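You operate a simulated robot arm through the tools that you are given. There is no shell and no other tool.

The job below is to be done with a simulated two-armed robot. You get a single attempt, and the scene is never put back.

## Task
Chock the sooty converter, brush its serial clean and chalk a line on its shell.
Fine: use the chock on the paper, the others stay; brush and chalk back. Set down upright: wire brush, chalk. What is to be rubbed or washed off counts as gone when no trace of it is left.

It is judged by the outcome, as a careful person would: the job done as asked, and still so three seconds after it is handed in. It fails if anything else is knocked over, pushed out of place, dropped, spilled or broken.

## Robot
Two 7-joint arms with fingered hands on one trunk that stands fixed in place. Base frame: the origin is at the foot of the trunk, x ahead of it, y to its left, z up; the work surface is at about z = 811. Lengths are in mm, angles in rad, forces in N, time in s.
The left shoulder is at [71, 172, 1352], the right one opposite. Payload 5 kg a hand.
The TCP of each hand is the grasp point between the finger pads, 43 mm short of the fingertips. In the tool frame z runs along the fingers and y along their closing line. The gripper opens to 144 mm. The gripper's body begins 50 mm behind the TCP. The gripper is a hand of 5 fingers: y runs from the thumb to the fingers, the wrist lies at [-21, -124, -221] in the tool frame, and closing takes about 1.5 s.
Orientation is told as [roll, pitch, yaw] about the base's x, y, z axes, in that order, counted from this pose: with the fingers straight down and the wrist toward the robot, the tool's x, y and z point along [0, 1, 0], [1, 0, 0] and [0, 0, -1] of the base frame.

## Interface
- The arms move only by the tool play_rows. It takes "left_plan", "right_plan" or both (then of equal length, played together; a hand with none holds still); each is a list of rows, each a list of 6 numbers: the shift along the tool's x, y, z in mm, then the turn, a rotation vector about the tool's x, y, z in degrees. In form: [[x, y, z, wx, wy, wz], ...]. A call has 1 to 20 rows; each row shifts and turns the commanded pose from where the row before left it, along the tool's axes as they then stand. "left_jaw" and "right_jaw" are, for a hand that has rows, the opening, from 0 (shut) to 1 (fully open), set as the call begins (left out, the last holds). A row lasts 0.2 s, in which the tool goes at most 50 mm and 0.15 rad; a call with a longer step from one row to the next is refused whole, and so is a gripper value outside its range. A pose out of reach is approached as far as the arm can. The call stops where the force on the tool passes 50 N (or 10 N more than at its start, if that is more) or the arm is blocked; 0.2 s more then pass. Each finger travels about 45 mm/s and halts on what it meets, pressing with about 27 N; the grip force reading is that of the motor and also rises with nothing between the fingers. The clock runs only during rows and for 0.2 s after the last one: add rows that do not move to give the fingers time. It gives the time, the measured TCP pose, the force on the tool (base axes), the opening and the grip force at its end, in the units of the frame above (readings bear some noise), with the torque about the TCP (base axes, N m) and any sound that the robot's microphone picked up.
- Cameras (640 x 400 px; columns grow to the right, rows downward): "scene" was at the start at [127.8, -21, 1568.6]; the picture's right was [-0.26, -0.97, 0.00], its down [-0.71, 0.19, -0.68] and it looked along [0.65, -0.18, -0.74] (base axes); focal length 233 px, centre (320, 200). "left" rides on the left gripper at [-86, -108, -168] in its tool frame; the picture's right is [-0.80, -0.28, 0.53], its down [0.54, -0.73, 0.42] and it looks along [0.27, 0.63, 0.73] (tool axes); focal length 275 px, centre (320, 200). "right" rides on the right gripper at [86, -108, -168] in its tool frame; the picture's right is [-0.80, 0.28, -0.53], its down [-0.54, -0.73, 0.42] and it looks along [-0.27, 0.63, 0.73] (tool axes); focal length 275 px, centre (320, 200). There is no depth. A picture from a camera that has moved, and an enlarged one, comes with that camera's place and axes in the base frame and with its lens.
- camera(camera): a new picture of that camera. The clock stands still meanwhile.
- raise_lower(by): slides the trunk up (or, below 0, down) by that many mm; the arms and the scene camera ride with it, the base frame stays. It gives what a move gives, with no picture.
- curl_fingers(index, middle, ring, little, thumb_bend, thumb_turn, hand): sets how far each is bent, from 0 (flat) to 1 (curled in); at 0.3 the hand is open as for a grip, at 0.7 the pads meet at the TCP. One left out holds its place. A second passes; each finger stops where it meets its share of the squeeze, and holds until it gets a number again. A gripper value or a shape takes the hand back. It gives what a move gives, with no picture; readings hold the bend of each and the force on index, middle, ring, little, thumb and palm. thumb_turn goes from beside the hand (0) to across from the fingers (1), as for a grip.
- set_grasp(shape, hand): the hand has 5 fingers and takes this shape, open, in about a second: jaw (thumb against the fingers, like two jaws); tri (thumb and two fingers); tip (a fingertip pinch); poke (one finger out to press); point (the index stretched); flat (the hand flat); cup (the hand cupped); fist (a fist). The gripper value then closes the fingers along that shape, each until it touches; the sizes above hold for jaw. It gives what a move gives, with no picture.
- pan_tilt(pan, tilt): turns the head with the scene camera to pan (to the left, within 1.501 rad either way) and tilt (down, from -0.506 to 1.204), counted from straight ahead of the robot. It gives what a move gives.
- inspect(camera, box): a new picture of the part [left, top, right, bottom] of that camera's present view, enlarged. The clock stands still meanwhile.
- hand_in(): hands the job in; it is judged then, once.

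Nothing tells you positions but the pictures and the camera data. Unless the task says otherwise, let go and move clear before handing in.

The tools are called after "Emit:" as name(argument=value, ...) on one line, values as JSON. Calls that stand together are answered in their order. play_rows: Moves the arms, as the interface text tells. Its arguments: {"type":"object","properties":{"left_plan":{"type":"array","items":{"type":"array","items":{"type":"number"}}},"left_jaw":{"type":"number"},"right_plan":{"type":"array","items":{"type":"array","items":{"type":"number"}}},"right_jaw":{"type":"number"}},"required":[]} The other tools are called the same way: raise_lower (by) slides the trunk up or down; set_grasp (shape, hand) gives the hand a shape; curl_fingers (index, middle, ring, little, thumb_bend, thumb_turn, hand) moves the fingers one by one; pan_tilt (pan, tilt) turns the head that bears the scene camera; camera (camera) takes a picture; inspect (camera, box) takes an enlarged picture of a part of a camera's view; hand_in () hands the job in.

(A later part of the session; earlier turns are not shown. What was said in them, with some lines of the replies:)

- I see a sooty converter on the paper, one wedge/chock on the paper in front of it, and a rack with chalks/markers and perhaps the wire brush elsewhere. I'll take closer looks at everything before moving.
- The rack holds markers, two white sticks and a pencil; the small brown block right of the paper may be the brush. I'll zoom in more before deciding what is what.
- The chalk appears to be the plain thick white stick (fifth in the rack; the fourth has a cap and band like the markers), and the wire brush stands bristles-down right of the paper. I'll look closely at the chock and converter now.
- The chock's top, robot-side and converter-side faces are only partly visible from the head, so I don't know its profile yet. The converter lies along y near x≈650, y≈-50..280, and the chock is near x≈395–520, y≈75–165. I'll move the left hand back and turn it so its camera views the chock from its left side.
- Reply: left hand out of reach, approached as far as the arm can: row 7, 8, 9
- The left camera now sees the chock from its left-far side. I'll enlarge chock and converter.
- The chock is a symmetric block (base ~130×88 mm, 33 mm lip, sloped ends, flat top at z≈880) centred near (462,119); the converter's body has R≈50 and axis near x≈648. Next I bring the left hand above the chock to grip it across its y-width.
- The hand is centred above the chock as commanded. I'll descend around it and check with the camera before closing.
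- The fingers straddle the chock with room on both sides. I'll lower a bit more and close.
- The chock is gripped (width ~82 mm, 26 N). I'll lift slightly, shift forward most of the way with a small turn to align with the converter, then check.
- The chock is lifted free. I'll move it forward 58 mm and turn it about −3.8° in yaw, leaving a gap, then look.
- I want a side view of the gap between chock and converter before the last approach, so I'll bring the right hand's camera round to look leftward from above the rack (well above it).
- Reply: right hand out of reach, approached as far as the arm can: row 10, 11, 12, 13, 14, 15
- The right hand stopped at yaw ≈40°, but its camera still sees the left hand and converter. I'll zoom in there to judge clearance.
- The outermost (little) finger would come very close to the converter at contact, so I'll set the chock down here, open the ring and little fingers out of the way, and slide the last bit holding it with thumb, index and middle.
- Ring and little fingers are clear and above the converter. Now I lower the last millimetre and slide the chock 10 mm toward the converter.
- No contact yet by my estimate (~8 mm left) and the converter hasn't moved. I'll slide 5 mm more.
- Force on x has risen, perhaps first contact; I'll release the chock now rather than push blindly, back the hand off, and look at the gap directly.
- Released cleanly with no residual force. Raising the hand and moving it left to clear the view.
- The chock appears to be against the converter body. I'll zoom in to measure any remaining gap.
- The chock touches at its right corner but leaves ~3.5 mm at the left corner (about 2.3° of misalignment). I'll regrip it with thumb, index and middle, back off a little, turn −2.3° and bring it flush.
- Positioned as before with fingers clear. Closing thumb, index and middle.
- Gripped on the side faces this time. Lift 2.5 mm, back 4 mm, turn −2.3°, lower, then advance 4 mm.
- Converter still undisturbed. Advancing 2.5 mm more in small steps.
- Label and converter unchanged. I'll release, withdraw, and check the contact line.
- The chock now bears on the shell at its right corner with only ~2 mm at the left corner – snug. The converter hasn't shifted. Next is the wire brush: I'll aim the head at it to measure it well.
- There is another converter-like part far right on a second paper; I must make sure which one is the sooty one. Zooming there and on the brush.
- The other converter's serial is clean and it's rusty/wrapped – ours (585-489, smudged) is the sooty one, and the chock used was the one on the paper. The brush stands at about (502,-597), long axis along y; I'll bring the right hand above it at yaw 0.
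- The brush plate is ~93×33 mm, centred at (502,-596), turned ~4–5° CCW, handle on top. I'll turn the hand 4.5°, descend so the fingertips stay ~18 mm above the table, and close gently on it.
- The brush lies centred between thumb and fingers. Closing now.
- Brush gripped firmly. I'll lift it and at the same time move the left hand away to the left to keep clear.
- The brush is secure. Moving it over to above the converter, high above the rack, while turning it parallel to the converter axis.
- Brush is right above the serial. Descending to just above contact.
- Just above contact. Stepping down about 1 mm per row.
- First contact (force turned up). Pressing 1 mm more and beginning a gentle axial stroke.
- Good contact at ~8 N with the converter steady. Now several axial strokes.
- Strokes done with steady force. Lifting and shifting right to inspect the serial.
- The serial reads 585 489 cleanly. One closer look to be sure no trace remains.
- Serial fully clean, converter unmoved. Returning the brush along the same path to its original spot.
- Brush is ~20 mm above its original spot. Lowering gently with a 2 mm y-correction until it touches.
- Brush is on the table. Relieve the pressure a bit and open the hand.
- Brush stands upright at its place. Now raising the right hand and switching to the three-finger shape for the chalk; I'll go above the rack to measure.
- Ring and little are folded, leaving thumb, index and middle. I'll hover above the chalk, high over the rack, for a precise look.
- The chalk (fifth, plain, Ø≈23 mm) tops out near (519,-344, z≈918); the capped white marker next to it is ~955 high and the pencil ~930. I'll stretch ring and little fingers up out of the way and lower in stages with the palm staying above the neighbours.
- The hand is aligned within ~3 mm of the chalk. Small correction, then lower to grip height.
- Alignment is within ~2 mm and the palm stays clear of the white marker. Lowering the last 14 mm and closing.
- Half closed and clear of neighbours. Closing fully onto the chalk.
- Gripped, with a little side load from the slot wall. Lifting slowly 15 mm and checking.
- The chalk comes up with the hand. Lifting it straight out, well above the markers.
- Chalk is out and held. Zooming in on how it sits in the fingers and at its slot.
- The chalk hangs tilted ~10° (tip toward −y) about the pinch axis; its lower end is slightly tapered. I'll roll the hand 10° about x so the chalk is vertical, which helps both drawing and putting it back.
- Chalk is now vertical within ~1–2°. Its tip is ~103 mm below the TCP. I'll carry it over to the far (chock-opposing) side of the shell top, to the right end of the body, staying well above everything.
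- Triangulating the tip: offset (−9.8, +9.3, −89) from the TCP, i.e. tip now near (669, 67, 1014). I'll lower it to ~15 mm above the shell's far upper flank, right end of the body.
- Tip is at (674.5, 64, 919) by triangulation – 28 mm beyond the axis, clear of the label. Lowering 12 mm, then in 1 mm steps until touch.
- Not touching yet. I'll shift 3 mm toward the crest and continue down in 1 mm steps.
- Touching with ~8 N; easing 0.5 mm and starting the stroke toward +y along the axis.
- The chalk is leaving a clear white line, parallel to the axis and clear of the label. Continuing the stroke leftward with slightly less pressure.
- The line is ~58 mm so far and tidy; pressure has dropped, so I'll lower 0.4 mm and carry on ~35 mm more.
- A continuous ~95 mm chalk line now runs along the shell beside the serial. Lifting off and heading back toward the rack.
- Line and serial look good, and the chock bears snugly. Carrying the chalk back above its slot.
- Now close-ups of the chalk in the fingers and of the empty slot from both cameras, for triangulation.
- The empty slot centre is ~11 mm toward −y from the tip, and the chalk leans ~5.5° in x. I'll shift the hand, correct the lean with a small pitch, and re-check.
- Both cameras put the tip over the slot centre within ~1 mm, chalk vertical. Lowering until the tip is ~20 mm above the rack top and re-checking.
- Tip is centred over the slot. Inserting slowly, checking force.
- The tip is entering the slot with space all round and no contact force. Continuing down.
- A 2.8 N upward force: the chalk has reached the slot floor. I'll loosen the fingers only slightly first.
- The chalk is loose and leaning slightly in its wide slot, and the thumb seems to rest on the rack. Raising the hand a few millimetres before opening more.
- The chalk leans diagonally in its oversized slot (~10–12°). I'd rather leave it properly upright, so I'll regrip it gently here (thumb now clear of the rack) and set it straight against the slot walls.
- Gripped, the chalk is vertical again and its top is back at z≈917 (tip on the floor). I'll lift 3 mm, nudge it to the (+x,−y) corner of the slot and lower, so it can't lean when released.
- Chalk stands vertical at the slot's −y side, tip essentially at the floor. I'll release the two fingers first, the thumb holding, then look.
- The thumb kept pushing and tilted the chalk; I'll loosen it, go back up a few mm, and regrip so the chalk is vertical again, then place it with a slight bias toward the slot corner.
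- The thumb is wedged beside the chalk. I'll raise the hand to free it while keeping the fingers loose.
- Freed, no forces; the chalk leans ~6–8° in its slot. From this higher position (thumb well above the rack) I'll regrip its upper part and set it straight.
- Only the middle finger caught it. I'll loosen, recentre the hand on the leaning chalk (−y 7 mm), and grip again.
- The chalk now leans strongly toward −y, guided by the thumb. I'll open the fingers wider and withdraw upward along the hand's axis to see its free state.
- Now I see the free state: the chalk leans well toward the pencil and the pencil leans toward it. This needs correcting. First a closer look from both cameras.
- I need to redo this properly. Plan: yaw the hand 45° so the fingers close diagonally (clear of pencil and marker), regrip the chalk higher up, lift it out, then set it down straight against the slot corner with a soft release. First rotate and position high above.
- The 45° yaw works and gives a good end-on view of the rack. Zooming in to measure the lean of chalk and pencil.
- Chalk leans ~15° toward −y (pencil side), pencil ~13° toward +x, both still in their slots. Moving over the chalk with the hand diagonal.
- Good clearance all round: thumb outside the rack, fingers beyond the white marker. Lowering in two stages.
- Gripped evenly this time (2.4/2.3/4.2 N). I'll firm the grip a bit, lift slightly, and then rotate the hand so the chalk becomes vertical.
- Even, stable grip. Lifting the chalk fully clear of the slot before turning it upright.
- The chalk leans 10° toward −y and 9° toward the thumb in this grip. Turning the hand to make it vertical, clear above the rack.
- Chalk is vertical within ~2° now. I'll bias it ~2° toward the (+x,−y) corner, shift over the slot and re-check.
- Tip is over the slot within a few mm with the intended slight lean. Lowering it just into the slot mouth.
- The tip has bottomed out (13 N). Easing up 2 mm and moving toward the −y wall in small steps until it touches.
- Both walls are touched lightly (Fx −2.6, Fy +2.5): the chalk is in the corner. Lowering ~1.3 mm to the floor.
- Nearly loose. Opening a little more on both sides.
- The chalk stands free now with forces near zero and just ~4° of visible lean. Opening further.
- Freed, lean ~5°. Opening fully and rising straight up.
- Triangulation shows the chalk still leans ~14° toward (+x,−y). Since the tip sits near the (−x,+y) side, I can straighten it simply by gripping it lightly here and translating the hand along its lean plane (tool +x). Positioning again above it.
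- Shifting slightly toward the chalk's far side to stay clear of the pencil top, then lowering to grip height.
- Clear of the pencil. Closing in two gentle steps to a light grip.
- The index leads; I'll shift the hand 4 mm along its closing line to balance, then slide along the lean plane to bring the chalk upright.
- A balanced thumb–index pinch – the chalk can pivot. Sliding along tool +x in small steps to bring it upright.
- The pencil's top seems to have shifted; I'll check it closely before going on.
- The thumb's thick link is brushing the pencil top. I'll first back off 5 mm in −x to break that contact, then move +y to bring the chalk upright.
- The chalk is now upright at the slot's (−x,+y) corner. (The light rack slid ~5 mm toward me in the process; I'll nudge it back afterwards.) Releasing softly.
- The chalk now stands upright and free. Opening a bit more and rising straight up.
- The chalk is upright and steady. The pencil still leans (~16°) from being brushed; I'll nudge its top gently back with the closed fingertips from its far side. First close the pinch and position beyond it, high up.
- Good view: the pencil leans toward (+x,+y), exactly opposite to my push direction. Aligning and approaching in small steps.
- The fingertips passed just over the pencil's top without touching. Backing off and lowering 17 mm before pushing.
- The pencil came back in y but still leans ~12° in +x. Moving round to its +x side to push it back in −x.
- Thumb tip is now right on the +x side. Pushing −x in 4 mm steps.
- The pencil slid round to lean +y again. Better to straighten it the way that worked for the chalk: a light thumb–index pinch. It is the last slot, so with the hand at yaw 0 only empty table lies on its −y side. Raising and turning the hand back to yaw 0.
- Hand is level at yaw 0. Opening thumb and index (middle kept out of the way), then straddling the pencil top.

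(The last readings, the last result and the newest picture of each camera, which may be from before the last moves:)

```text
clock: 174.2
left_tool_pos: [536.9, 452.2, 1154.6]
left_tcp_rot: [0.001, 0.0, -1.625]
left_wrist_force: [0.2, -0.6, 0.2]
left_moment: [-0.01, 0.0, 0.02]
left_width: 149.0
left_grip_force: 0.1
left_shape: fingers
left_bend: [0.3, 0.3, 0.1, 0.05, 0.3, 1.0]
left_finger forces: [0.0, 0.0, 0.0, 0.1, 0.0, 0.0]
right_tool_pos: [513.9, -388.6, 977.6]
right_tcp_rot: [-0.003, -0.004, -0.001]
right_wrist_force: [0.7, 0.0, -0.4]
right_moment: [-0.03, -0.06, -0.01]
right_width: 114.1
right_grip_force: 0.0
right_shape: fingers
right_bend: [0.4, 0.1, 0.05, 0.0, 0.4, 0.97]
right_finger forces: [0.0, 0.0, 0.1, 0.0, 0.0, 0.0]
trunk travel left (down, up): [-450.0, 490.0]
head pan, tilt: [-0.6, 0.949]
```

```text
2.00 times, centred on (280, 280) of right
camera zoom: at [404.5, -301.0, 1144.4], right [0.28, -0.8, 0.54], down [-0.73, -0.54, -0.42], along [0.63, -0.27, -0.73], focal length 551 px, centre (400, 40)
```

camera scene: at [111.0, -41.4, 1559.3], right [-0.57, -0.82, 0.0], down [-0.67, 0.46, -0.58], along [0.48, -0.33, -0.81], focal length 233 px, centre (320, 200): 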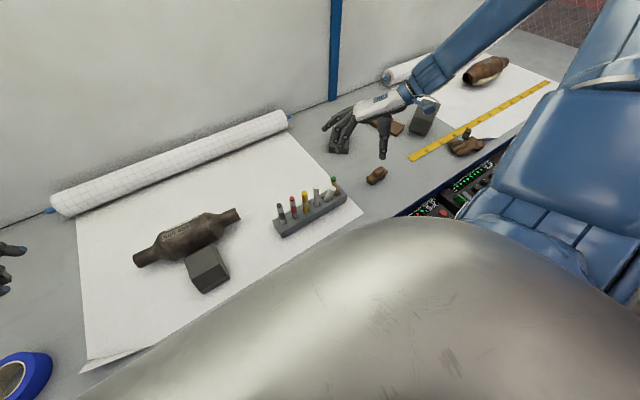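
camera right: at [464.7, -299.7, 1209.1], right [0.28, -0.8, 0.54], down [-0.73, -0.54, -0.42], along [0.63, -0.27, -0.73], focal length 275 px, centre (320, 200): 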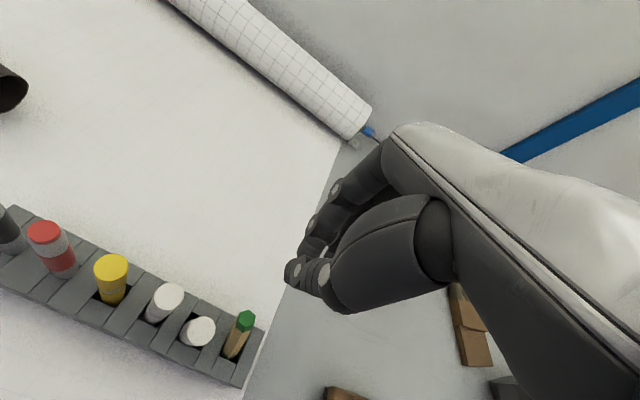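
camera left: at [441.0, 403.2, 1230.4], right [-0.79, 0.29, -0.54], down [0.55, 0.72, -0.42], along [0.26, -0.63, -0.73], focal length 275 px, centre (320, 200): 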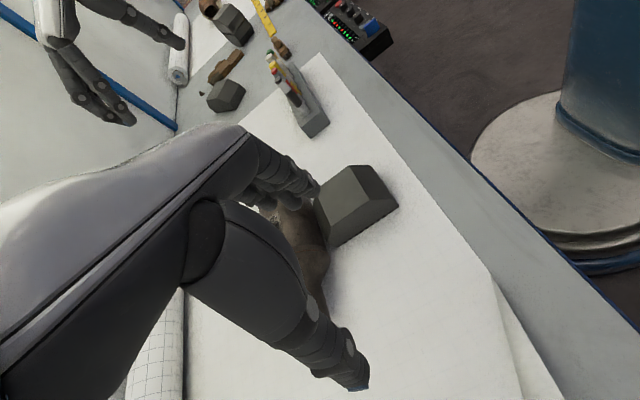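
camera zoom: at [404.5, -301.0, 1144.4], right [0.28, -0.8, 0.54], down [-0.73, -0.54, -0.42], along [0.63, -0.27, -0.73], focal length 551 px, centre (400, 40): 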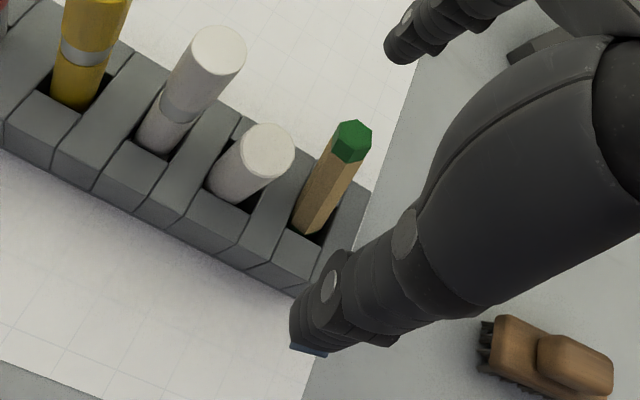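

Emit:
play_rows(right_plan=[[0, 2, 26, 0, 0, 0], [0, 2, 26, 0, 0, 0], [0, 0, 0, 0, 0, 0]])

Emit:
curl_fingers(hand="right", index=0.58, thumb_bend=0.56)

Emit:
inspect(camera="scene", box=[305, 155, 365, 215])

Emit:
inspect(camera="right", box=[200, 180, 380, 360])

```text
clock: 175.0
left_tool_pos: [537.9, 453.2, 1156.1]
left_tcp_rot: [0.001, 0.0, -1.623]
left_wrist_force: [-1.1, -0.2, 0.0]
left_moment: [0.02, -0.02, -0.01]
left_width: 148.9
left_grip_force: 0.1
left_shape: fingers
left_bend: [0.3, 0.3, 0.1, 0.05, 0.3, 1.0]
left_finger forces: [0.0, 0.0, 0.2, 0.1, 0.1, 0.0]
right_tool_pos: [521.1, -389.7, 926.2]
right_tcp_rot: [0.001, -0.004, -0.001]
right_wrist_force: [-0.1, 0.7, 0.9]
right_moment: [0.02, -0.08, 0.0]
right_width: 114.0
right_grip_force: 0.0
right_shape: fingers
right_bend: [0.4, 0.1, 0.05, 0.0, 0.4, 0.97]
right_finger forces: [0.0, 0.0, 0.1, 0.1, 0.0, 0.1]
trunk travel left (down, up): [-450.0, 490.0]
head pan, tilt: [-0.6, 0.949]
```

```text
clock: 176.0
left_tool_pos: [539.5, 452.5, 1154.7]
left_tcp_rot: [0.001, 0.0, -1.625]
left_wrist_force: [-0.1, 0.0, 0.9]
left_moment: [0.02, -0.01, 0.01]
left_width: 149.0
left_grip_force: 0.1
left_shape: fingers
left_bend: [0.3, 0.3, 0.1, 0.05, 0.3, 1.0]
left_finger forces: [0.0, 0.0, 0.0, 0.1, 0.0, 0.0]
right_tool_pos: [521.1, -388.1, 926.3]
right_tcp_rot: [-0.002, -0.004, -0.002]
right_wrist_force: [0.9, -0.5, 0.2]
right_moment: [-0.01, -0.01, 0.0]
right_width: 55.8
right_grip_force: 0.1
right_shape: fingers
right_bend: [0.57, 0.1, 0.05, 0.0, 0.56, 0.97]
right_finger forces: [0.0, 0.0, 0.1, 0.1, 0.0, 0.1]
trunk travel left (down, up): [-450.0, 490.0]
head pan, tilt: [-0.6, 0.949]
```

```text
6.67 times, centred on (335, 185) of scene
camera zoom: at [110.8, -41.4, 1559.3], right [-0.57, -0.82, 0.0], down [-0.67, 0.46, -0.58], along [0.48, -0.33, -0.81], focal length 1551 px, centre (220, 300)
```

zoom: 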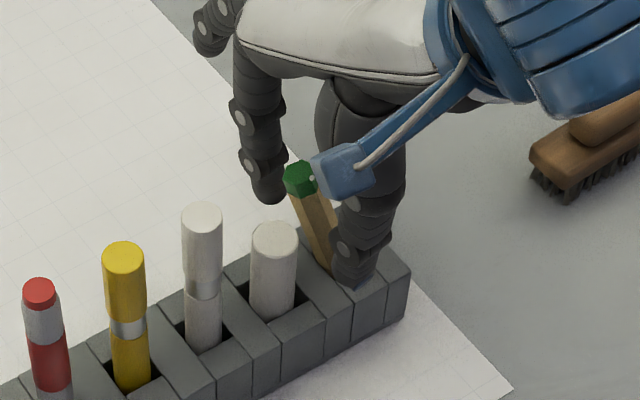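

```text
2.22 times, centred on (290, 270) of right
camera zoom: at [412.0, -301.4, 1092.6], right [0.28, -0.8, 0.54], down [-0.73, -0.54, -0.42], along [0.63, -0.27, -0.73], focal length 612 px, centre (387, 44)
```

zoom: 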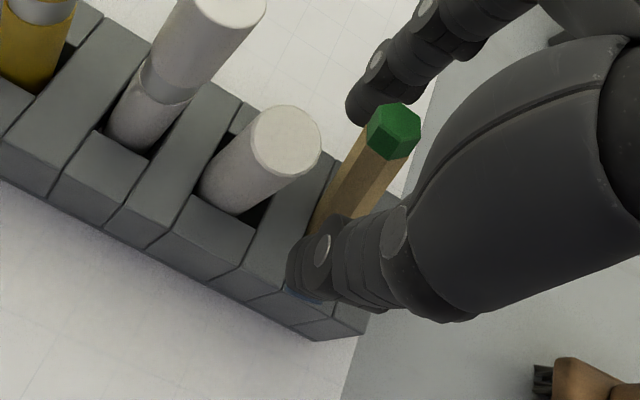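

Well placed. Closing to a light pinch.

Emit:
curl_fingers(hand="right", index=0.66, thumb_bend=0.65)

Emit:
curl_fingers(hand="right", index=0.71, thumb_bend=0.69)

Emit:
inspect(camera="scene", box=[305, 155, 365, 215])

Emit:
inspect(camera="right", box=[200, 180, 380, 360])

```text
clock: 177.0
left_tool_pos: [539.0, 452.5, 1156.6]
left_tcp_rot: [0.001, 0.0, -1.625]
left_wrist_force: [-0.3, 0.5, 0.4]
left_moment: [-0.01, 0.0, 0.0]
left_width: 149.2
left_grip_force: 0.1
left_shape: fingers
left_bend: [0.3, 0.3, 0.1, 0.05, 0.3, 1.0]
left_finger forces: [0.0, 0.0, 0.1, 0.0, 0.0, 0.1]
right_tool_pos: [519.8, -389.4, 924.4]
right_tcp_rot: [-0.001, -0.004, -0.002]
right_wrist_force: [0.1, 0.0, -0.5]
right_moment: [-0.02, 0.0, 0.0]
right_width: 23.8
right_grip_force: 0.0
right_shape: fingers
right_bend: [0.66, 0.1, 0.05, 0.0, 0.65, 0.97]
right_finger forces: [0.1, 0.0, 0.1, 0.0, 0.1, 0.1]
trunk travel left (down, up): [-450.0, 490.0]
head pan, tilt: [-0.6, 0.949]
```

```text
clock: 178.0
left_tool_pos: [538.8, 453.1, 1155.2]
left_tcp_rot: [0.002, -0.001, -1.625]
left_wrist_force: [0.4, -0.6, 0.2]
left_moment: [0.02, -0.01, 0.02]
left_width: 149.1
left_grip_force: 0.0
left_shape: fingers
left_bend: [0.3, 0.3, 0.1, 0.05, 0.3, 1.0]
left_finger forces: [0.0, 0.0, 0.0, 0.1, 0.0, 0.1]
right_tool_pos: [522.3, -388.6, 925.4]
right_tcp_rot: [-0.001, -0.004, -0.001]
right_wrist_force: [-0.1, 0.6, -0.3]
right_moment: [0.01, 0.06, 0.0]
right_width: 18.1
right_grip_force: 4.6
right_shape: fingers
right_bend: [0.67, 0.1, 0.05, 0.0, 0.66, 0.97]
right_finger forces: [4.3, 0.0, 0.0, 0.0, 5.0, 0.0]
trunk travel left (down, up): [-450.0, 490.0]
head pan, tilt: [-0.6, 0.949]
```

```text
6.67 times, centred on (335, 185) of scene
camera zoom: at [110.8, -41.4, 1559.3], right [-0.57, -0.82, 0.0], down [-0.67, 0.46, -0.58], along [0.48, -0.33, -0.81], focal length 1551 px, centre (220, 300)
```

zoom: 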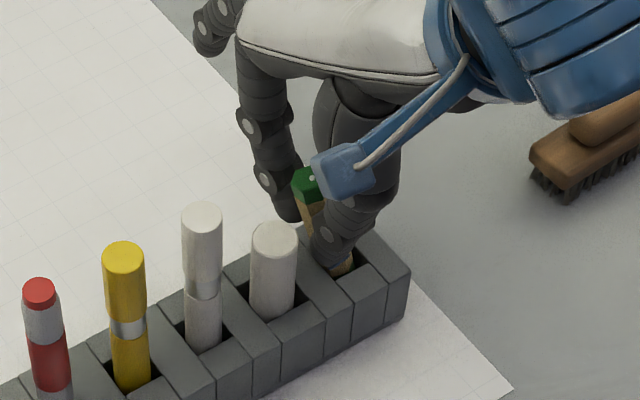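

```text
2.22 times, centred on (290, 270) of right
camera zoom: at [412.0, -301.4, 1092.6], right [0.28, -0.8, 0.54], down [-0.73, -0.54, -0.42], along [0.63, -0.27, -0.73], focal length 612 px, centre (387, 44)
```

zoom: 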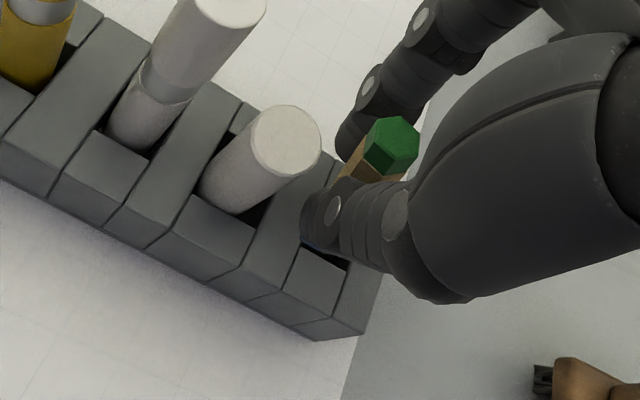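

Light pinch holds the pencil. Moving its top back (−x,−y) in small steps, watching the rack.

Emit:
play_rows(right_plan=[[-4, -2.7, -0.4, 0, 0, 0], [-4, -2.7, -0.4, 0, 0, 0], [-4, -2.7, -0.4, 0, 0, 0], [0, 0, 0, 0, 0, 0]])

Emit:
inspect(camera="scene", box=[305, 155, 365, 215])

Emit:
inspect(camera="right", box=[200, 180, 380, 360])

```text
clock: 179.0
left_tool_pos: [538.5, 453.7, 1154.8]
left_tcp_rot: [0.0, 0.001, -1.625]
left_wrist_force: [0.1, 0.2, 0.1]
left_moment: [0.01, 0.07, -0.03]
left_width: 148.9
left_grip_force: 0.1
left_shape: fingers
left_bend: [0.3, 0.3, 0.1, 0.05, 0.3, 1.0]
left_finger forces: [0.0, 0.0, 0.0, 0.0, 0.0, 0.0]
right_tool_pos: [512.3, -399.4, 926.5]
right_tcp_rot: [-0.001, -0.004, -0.002]
right_wrist_force: [0.5, 0.5, 4.1]
right_moment: [0.05, 0.0, 0.01]
right_width: 17.1
right_grip_force: 4.4
right_shape: fingers
right_bend: [0.71, 0.1, 0.05, 0.0, 0.66, 0.97]
right_finger forces: [4.2, 0.0, 0.1, 0.0, 4.4, 0.0]
trunk travel left (down, up): [-450.0, 490.0]
head pan, tilt: [-0.6, 0.949]
```

```text
6.67 times, centred on (335, 185) of scene
camera zoom: at [110.7, -40.8, 1559.3], right [-0.57, -0.82, 0.0], down [-0.67, 0.46, -0.58], along [0.48, -0.33, -0.81], focal length 1551 px, centre (220, 300)
```

zoom: 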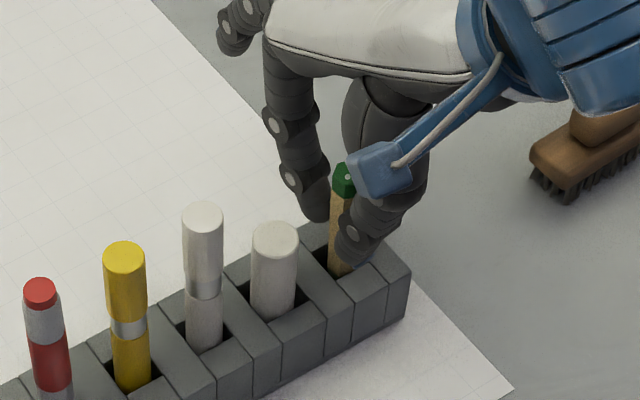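

```text
2.22 times, centred on (290, 270) of right
camera zoom: at [404.0, -312.4, 1093.8], right [0.28, -0.8, 0.54], down [-0.73, -0.54, -0.42], along [0.63, -0.27, -0.73], focal length 612 px, centre (387, 44)
```

zoom: 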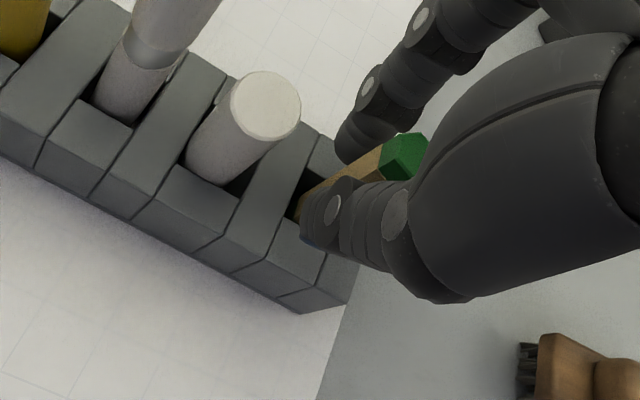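

The pencil is now near vertical and the rack hasn't moved. Releasing softly.

Emit:
curl_fingers(hand="right", index=0.69, thumb_bend=0.64)

Emit:
curl_fingers(hand="right", index=0.66, thumb_bend=0.61)

Emit:
inspect(camera="scene", box=[305, 155, 365, 215])

Emit:
inspect(camera="right", box=[200, 180, 380, 360])

```text
clock: 180.0
left_tool_pos: [537.9, 452.5, 1155.8]
left_tcp_rot: [0.002, 0.0, -1.626]
left_wrist_force: [0.5, 0.7, -0.5]
left_moment: [0.01, 0.01, 0.0]
left_width: 149.1
left_grip_force: 0.1
left_shape: fingers
left_bend: [0.3, 0.3, 0.1, 0.05, 0.3, 1.0]
left_finger forces: [0.1, 0.0, 0.0, 0.0, 0.1, 0.1]
right_tool_pos: [514.3, -400.3, 926.6]
right_tcp_rot: [-0.002, -0.003, -0.001]
right_wrist_force: [-0.4, -0.3, 0.1]
right_moment: [0.02, 0.02, -0.01]
right_width: 19.3
right_grip_force: 0.1
right_shape: fingers
right_bend: [0.69, 0.1, 0.05, 0.0, 0.64, 0.97]
right_finger forces: [0.1, 0.1, 0.0, 0.0, 0.0, 0.1]
trunk travel left (down, up): [-450.0, 490.0]
head pan, tilt: [-0.6, 0.949]
```

```text
clock: 181.0
left_tool_pos: [538.1, 452.5, 1155.2]
left_tcp_rot: [0.0, 0.0, -1.627]
left_wrist_force: [-1.3, 0.4, 0.5]
left_moment: [-0.02, 0.02, 0.01]
left_width: 148.9
left_grip_force: 0.0
left_shape: fingers
left_bend: [0.3, 0.3, 0.1, 0.05, 0.3, 1.0]
left_finger forces: [0.1, 0.0, 0.0, 0.1, 0.1, 0.0]
right_tool_pos: [513.3, -401.1, 926.1]
right_tcp_rot: [-0.002, -0.004, -0.002]
right_wrist_force: [0.4, 0.5, -0.5]
right_moment: [0.04, 0.0, 0.01]
right_width: 29.6
right_grip_force: 0.0
right_shape: fingers
right_bend: [0.66, 0.1, 0.05, 0.0, 0.61, 0.97]
right_finger forces: [0.0, 0.0, 0.1, 0.1, 0.0, 0.0]
trunk travel left (down, up): [-450.0, 490.0]
head pan, tilt: [-0.6, 0.949]
```

```text
6.67 times, centred on (335, 185) of scene
camera zoom: at [110.9, -41.4, 1559.3], right [-0.57, -0.82, 0.0], down [-0.67, 0.46, -0.58], along [0.48, -0.33, -0.81], focal length 1551 px, centre (220, 300)
```

zoom: 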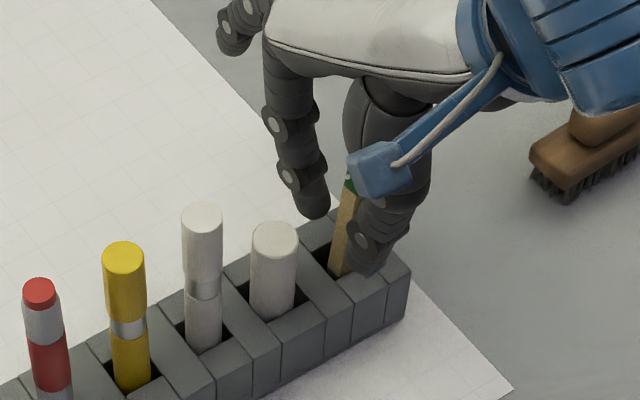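

```text
2.22 times, centred on (290, 270) of right
camera zoom: at [404.1, -312.7, 1093.6], right [0.28, -0.8, 0.54], down [-0.73, -0.54, -0.42], along [0.63, -0.27, -0.73], focal length 612 px, centre (387, 44)
```

zoom: 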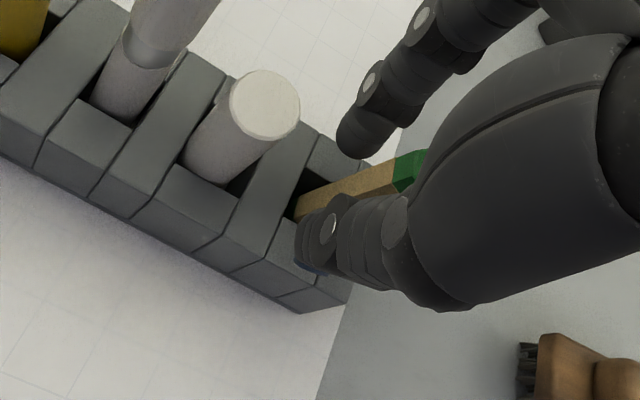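

Emit:
curl_fingers(hand="right", index=0.52, thumb_bend=0.48)

Emit:
play_rows(right_plan=[[0, 0, -10, 0, 0, 0], [0, 0, -25, 0, 0, 0], [0, 0, -40, 0, 0, 0], [0, 0, -40, 0, 0, 0], [0, 0, 0, 0, 0, 0]])

Emit:
inspect(camera="scene", box=[300, 165, 360, 215])

Emit:
inspect(camera="right", box=[150, 150, 370, 370])

```text
clock: 182.0
left_tool_pos: [539.1, 453.1, 1156.7]
left_tcp_rot: [-0.001, -0.002, -1.624]
left_wrist_force: [0.3, 0.3, -0.7]
left_moment: [0.0, 0.02, 0.03]
left_width: 149.0
left_grip_force: 0.1
left_shape: fingers
left_bend: [0.3, 0.3, 0.1, 0.05, 0.3, 1.0]
left_finger forces: [0.0, 0.1, 0.0, 0.0, 0.0, 0.0]
right_tool_pos: [511.8, -399.6, 925.9]
right_tcp_rot: [-0.002, -0.003, 0.0]
right_wrist_force: [-0.1, 0.5, 0.3]
right_moment: [-0.01, -0.02, -0.02]
right_width: 77.9
right_grip_force: 0.0
right_shape: fingers
right_bend: [0.52, 0.1, 0.05, 0.0, 0.48, 0.97]
right_finger forces: [0.0, 0.0, 0.0, 0.0, 0.0, 0.0]
trunk travel left (down, up): [-450.0, 490.0]
head pan, tilt: [-0.6, 0.949]
```

```text
clock: 183.2
left_tool_pos: [538.7, 453.9, 1155.5]
left_tcp_rot: [0.0, 0.0, -1.625]
left_wrist_force: [-0.2, 0.2, -1.0]
left_moment: [0.01, -0.01, -0.01]
left_width: 149.0
left_grip_force: 0.0
left_shape: fingers
left_bend: [0.3, 0.3, 0.1, 0.05, 0.3, 1.0]
left_finger forces: [0.0, 0.0, 0.0, 0.0, 0.0, 0.0]
right_tool_pos: [512.8, -399.8, 1041.1]
right_tcp_rot: [-0.002, -0.001, -0.001]
right_wrist_force: [-0.1, 0.1, 0.2]
right_moment: [0.0, -0.01, -0.02]
right_width: 78.5
right_grip_force: 0.2
right_shape: fingers
right_bend: [0.52, 0.1, 0.05, 0.0, 0.48, 0.97]
right_finger forces: [0.0, 0.0, 0.1, 0.0, 0.1, 0.0]
trunk travel left (down, up): [-450.0, 490.0]
head pan, tilt: [-0.6, 0.949]
```

```text
8.00 times, centred on (330, 190) of scene
camera zoom: at [111.0, -41.2, 1559.2], right [-0.57, -0.82, 0.0], down [-0.67, 0.46, -0.58], along [0.48, -0.33, -0.81], focal length 1861 px, centre (240, 280)
```

zoom: 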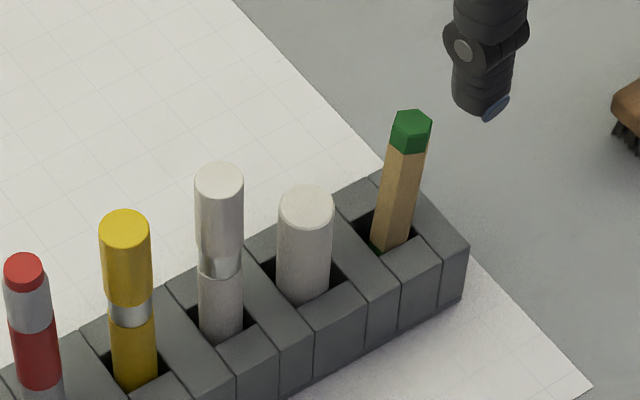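

```text
1.82 times, centred on (260, 260) of right
camera zoom: at [403.2, -312.3, 1208.1], right [0.28, -0.8, 0.54], down [-0.73, -0.54, -0.42], along [0.63, -0.27, -0.73], focal length 500 px, centre (429, 91)
```

zoom: 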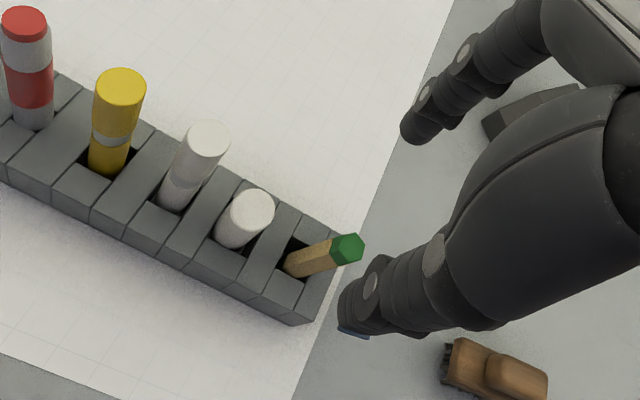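

The pencil now stands within ~5° of vertical and the chalk is upright. Moving the right hand well clear and checking the whole scene.

Emit:
play_rows(right_plan=[[0, 0, -40, 0, 0, 0], [-3, 28, -30, 0, 0, 0], [-3, 28, -30, 0, 0, 0], [-3, 28, -30, 0, 0, 0], [-3, 28, -30, 0, 0, 0], [-3, 28, -20, 0, 0, 0], [-3, 28, -10, 0, 0, 0], [0, 0, 0, 0, 0, 0]])

Emit:
inspect(camera="scene", box=[260, 165, 360, 245])

Emit:
camera(camera="scene")

Emit:
inspect(camera="scene", box=[100, 190, 260, 310])

```text
clock: 185.0
left_tool_pos: [537.8, 452.7, 1155.4]
left_tcp_rot: [0.0, 0.0, -1.624]
left_wrist_force: [-0.2, 0.3, 0.1]
left_moment: [0.02, 0.0, 0.0]
left_width: 149.2
left_grip_force: 0.0
left_shape: fingers
left_bend: [0.3, 0.3, 0.1, 0.05, 0.3, 1.0]
left_finger forces: [0.0, 0.1, 0.1, 0.1, 0.1, 0.1]
right_tool_pos: [680.7, -417.6, 1231.1]
right_tcp_rot: [-0.003, -0.004, -0.003]
right_wrist_force: [-0.2, 0.3, -0.3]
right_moment: [0.0, -0.03, 0.0]
right_width: 78.3
right_grip_force: 0.1
right_shape: fingers
right_bend: [0.52, 0.1, 0.05, 0.0, 0.48, 0.97]
right_finger forces: [0.1, 0.1, 0.0, 0.0, 0.0, 0.0]
trunk travel left (down, up): [-450.0, 490.0]
head pan, tilt: [-0.6, 0.949]
```

```text
5.00 times, centred on (310, 205) of scene
camera zoom: at [110.3, -41.8, 1559.3], right [-0.57, -0.82, 0.0], down [-0.67, 0.46, -0.58], along [0.48, -0.33, -0.81], focal length 1163 px, centre (370, 175)
```

zoom: 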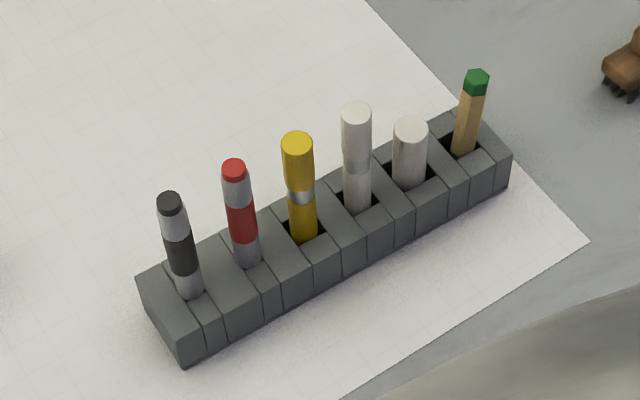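

```text
taken
camera scene: at [110.3, -41.8, 1559.3], right [-0.57, -0.82, 0.0], down [-0.67, 0.46, -0.58], along [0.48, -0.33, -0.81], focal length 233 px, centre (320, 200)
```

scene: 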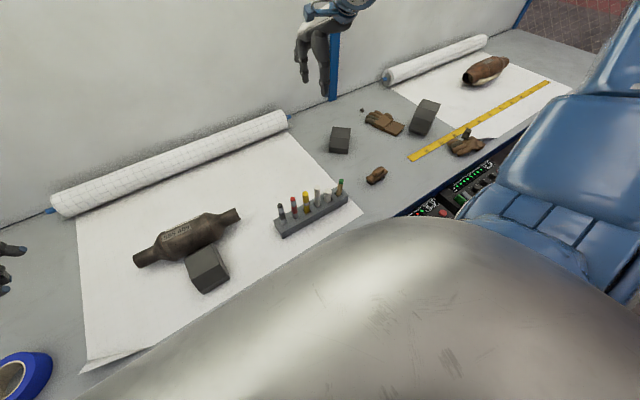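

```text
3.33 times, centred on (180, 250) of scene
camera zoom: at [110.3, -41.8, 1559.3], right [-0.57, -0.82, 0.0], down [-0.67, 0.46, -0.58], along [0.48, -0.33, -0.81], focal length 776 px, centre (787, 33)
```

zoom: 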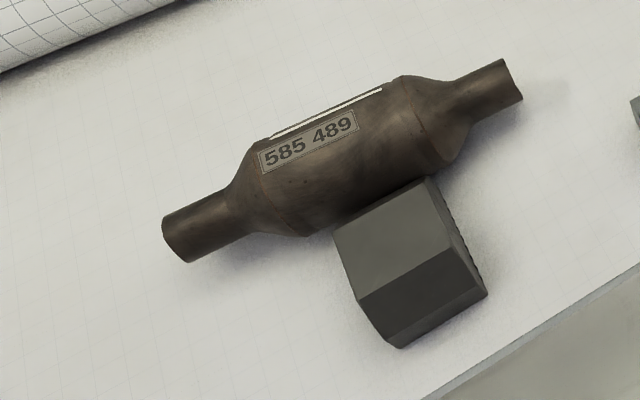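

Everything stands in order. One last look at the chock contact and the brush before handing in.

Emit:
inspect(camera="scene", box=[165, 225, 235, 285])

Emit:
inspect(camera="scene", box=[355, 155, 400, 195])

Emit:
pan_tilt(pan=0.1, tilt=0.95)

Emit:
inspect(camera="scene", box=[285, 195, 330, 225])

Emit:
inspect(camera="scene", box=[250, 165, 480, 255])

```text
6.67 times, centred on (200, 255) of scene
camera zoom: at [110.3, -41.8, 1559.3], right [-0.57, -0.82, 0.0], down [-0.67, 0.46, -0.58], along [0.48, -0.33, -0.81], focal length 1551 px, centre (1120, -167)
```

zoom: 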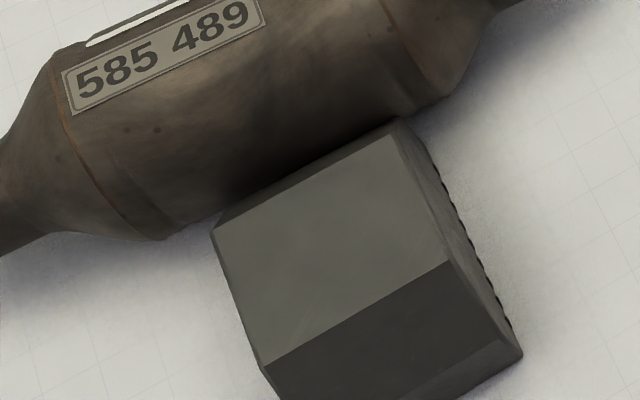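

```text
10.00 times, centred on (378, 175) of scene
camera zoom: at [110.3, -41.8, 1559.3], right [-0.57, -0.82, 0.0], down [-0.67, 0.46, -0.58], along [0.48, -0.33, -0.81], focal length 2326 px, centre (-255, 450)
```

zoom: 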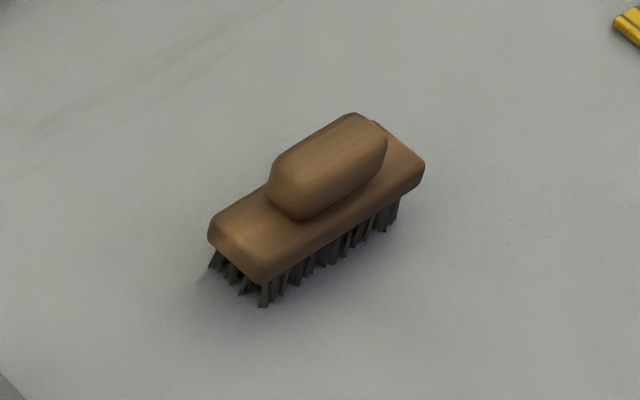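

```text
clock: 186.1
left_tool_pos: [539.1, 452.0, 1155.6]
left_tcp_rot: [0.001, 0.001, -1.624]
left_wrist_force: [0.1, 0.0, 0.8]
left_moment: [-0.05, 0.01, -0.02]
left_width: 148.8
left_grip_force: 0.0
left_shape: fingers
left_bend: [0.3, 0.3, 0.1, 0.05, 0.3, 1.0]
left_finger forces: [0.0, 0.0, 0.0, 0.1, 0.0, 0.1]
right_tool_pos: [681.0, -418.0, 1230.4]
right_tcp_rot: [-0.002, -0.004, -0.001]
right_wrist_force: [-0.1, -0.5, -0.3]
right_moment: [-0.04, 0.01, 0.01]
right_width: 78.7
right_grip_force: 0.0
right_shape: fingers
right_bend: [0.52, 0.1, 0.05, 0.0, 0.48, 0.97]
right_finger forces: [0.0, 0.0, 0.0, 0.0, 0.1, 0.0]
trunk travel left (down, up): [-450.0, 490.0]
head pan, tilt: [0.099, 0.949]
```

```text
13.33 times, centred on (308, 210) of scene
camera zoom: at [123.3, 6.9, 1559.3], right [0.1, -1.0, 0.0], down [-0.81, -0.08, -0.58], along [0.58, 0.06, -0.81], focal length 3102 px, centre (487, 67)
```

zoom: 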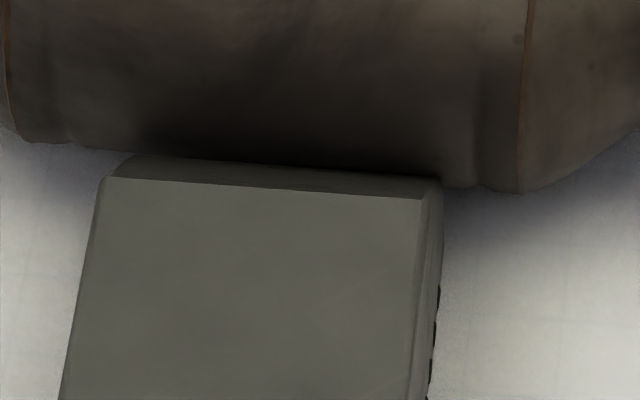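

```text
2.78 times, centred on (365, 210) of scene
camera zoom: at [123.3, 6.9, 1559.3], right [0.1, -1.0, 0.0], down [-0.81, -0.08, -0.58], along [0.58, 0.06, -0.81], focal length 647 px, centre (195, 172)
```

zoom: 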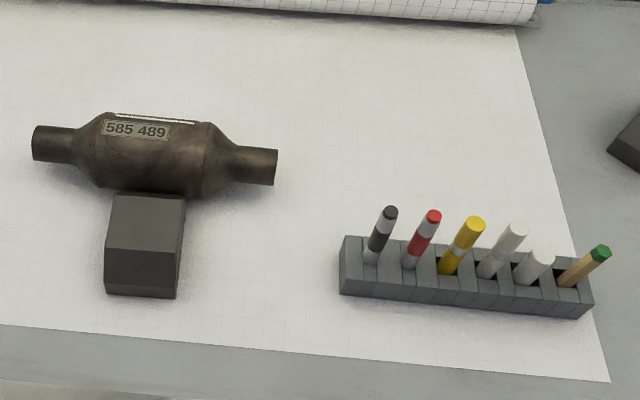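

Checked with the cameras:
- **Serial:** 585 489 is clean.
- **Chalk line:** about 95 mm long, on the shell beside the plate.
- **Chock:** the one from the paper bears on the shell, with a gap of about 3 mm at its left corner.
- **Brush and chalk:** both back in their places and upright.
- **Rack:** it ended up about 5 mm off where it was. The pencil got nudged and I stood it up again; it now leans about 5°.

Both hands are clear, so I'm handing in.

Emit:
hand_in()

```text
The job is handed in.
```

I did all three jobs on the sooty converter and handed in. I haven't seen a verdict, and a few things near the rack are not exactly as I found them.

- **Chock:** I used the one on the paper and left the others alone. It touches the shell at its right corner, with a gap of about 3 mm at the left. While I was chalking, the converter rolled about 1.5 mm and settled against it.
- **Serial:** it now reads 585 489, with no soot visible in close-up.
- **Chalk line:** there is one continuous line about 95 mm long on the far upper side of the shell, just clear of the serial plate.
- **Wire brush:** it is back bristles-down, about 5 mm from where it stood.
- **Chalk:** it is back in its slot and upright, but it took several tries because the slot is much wider than the chalk.

**Disturbed while returning the chalk:**
- **Rack:** it slid about 5–6 mm. I left it there rather than risk tipping the chalk again.
- **Pencil:** I knocked it to a lean of about 16° and stood it up again. It never left its slot and now leans about 5°, a little more than before.
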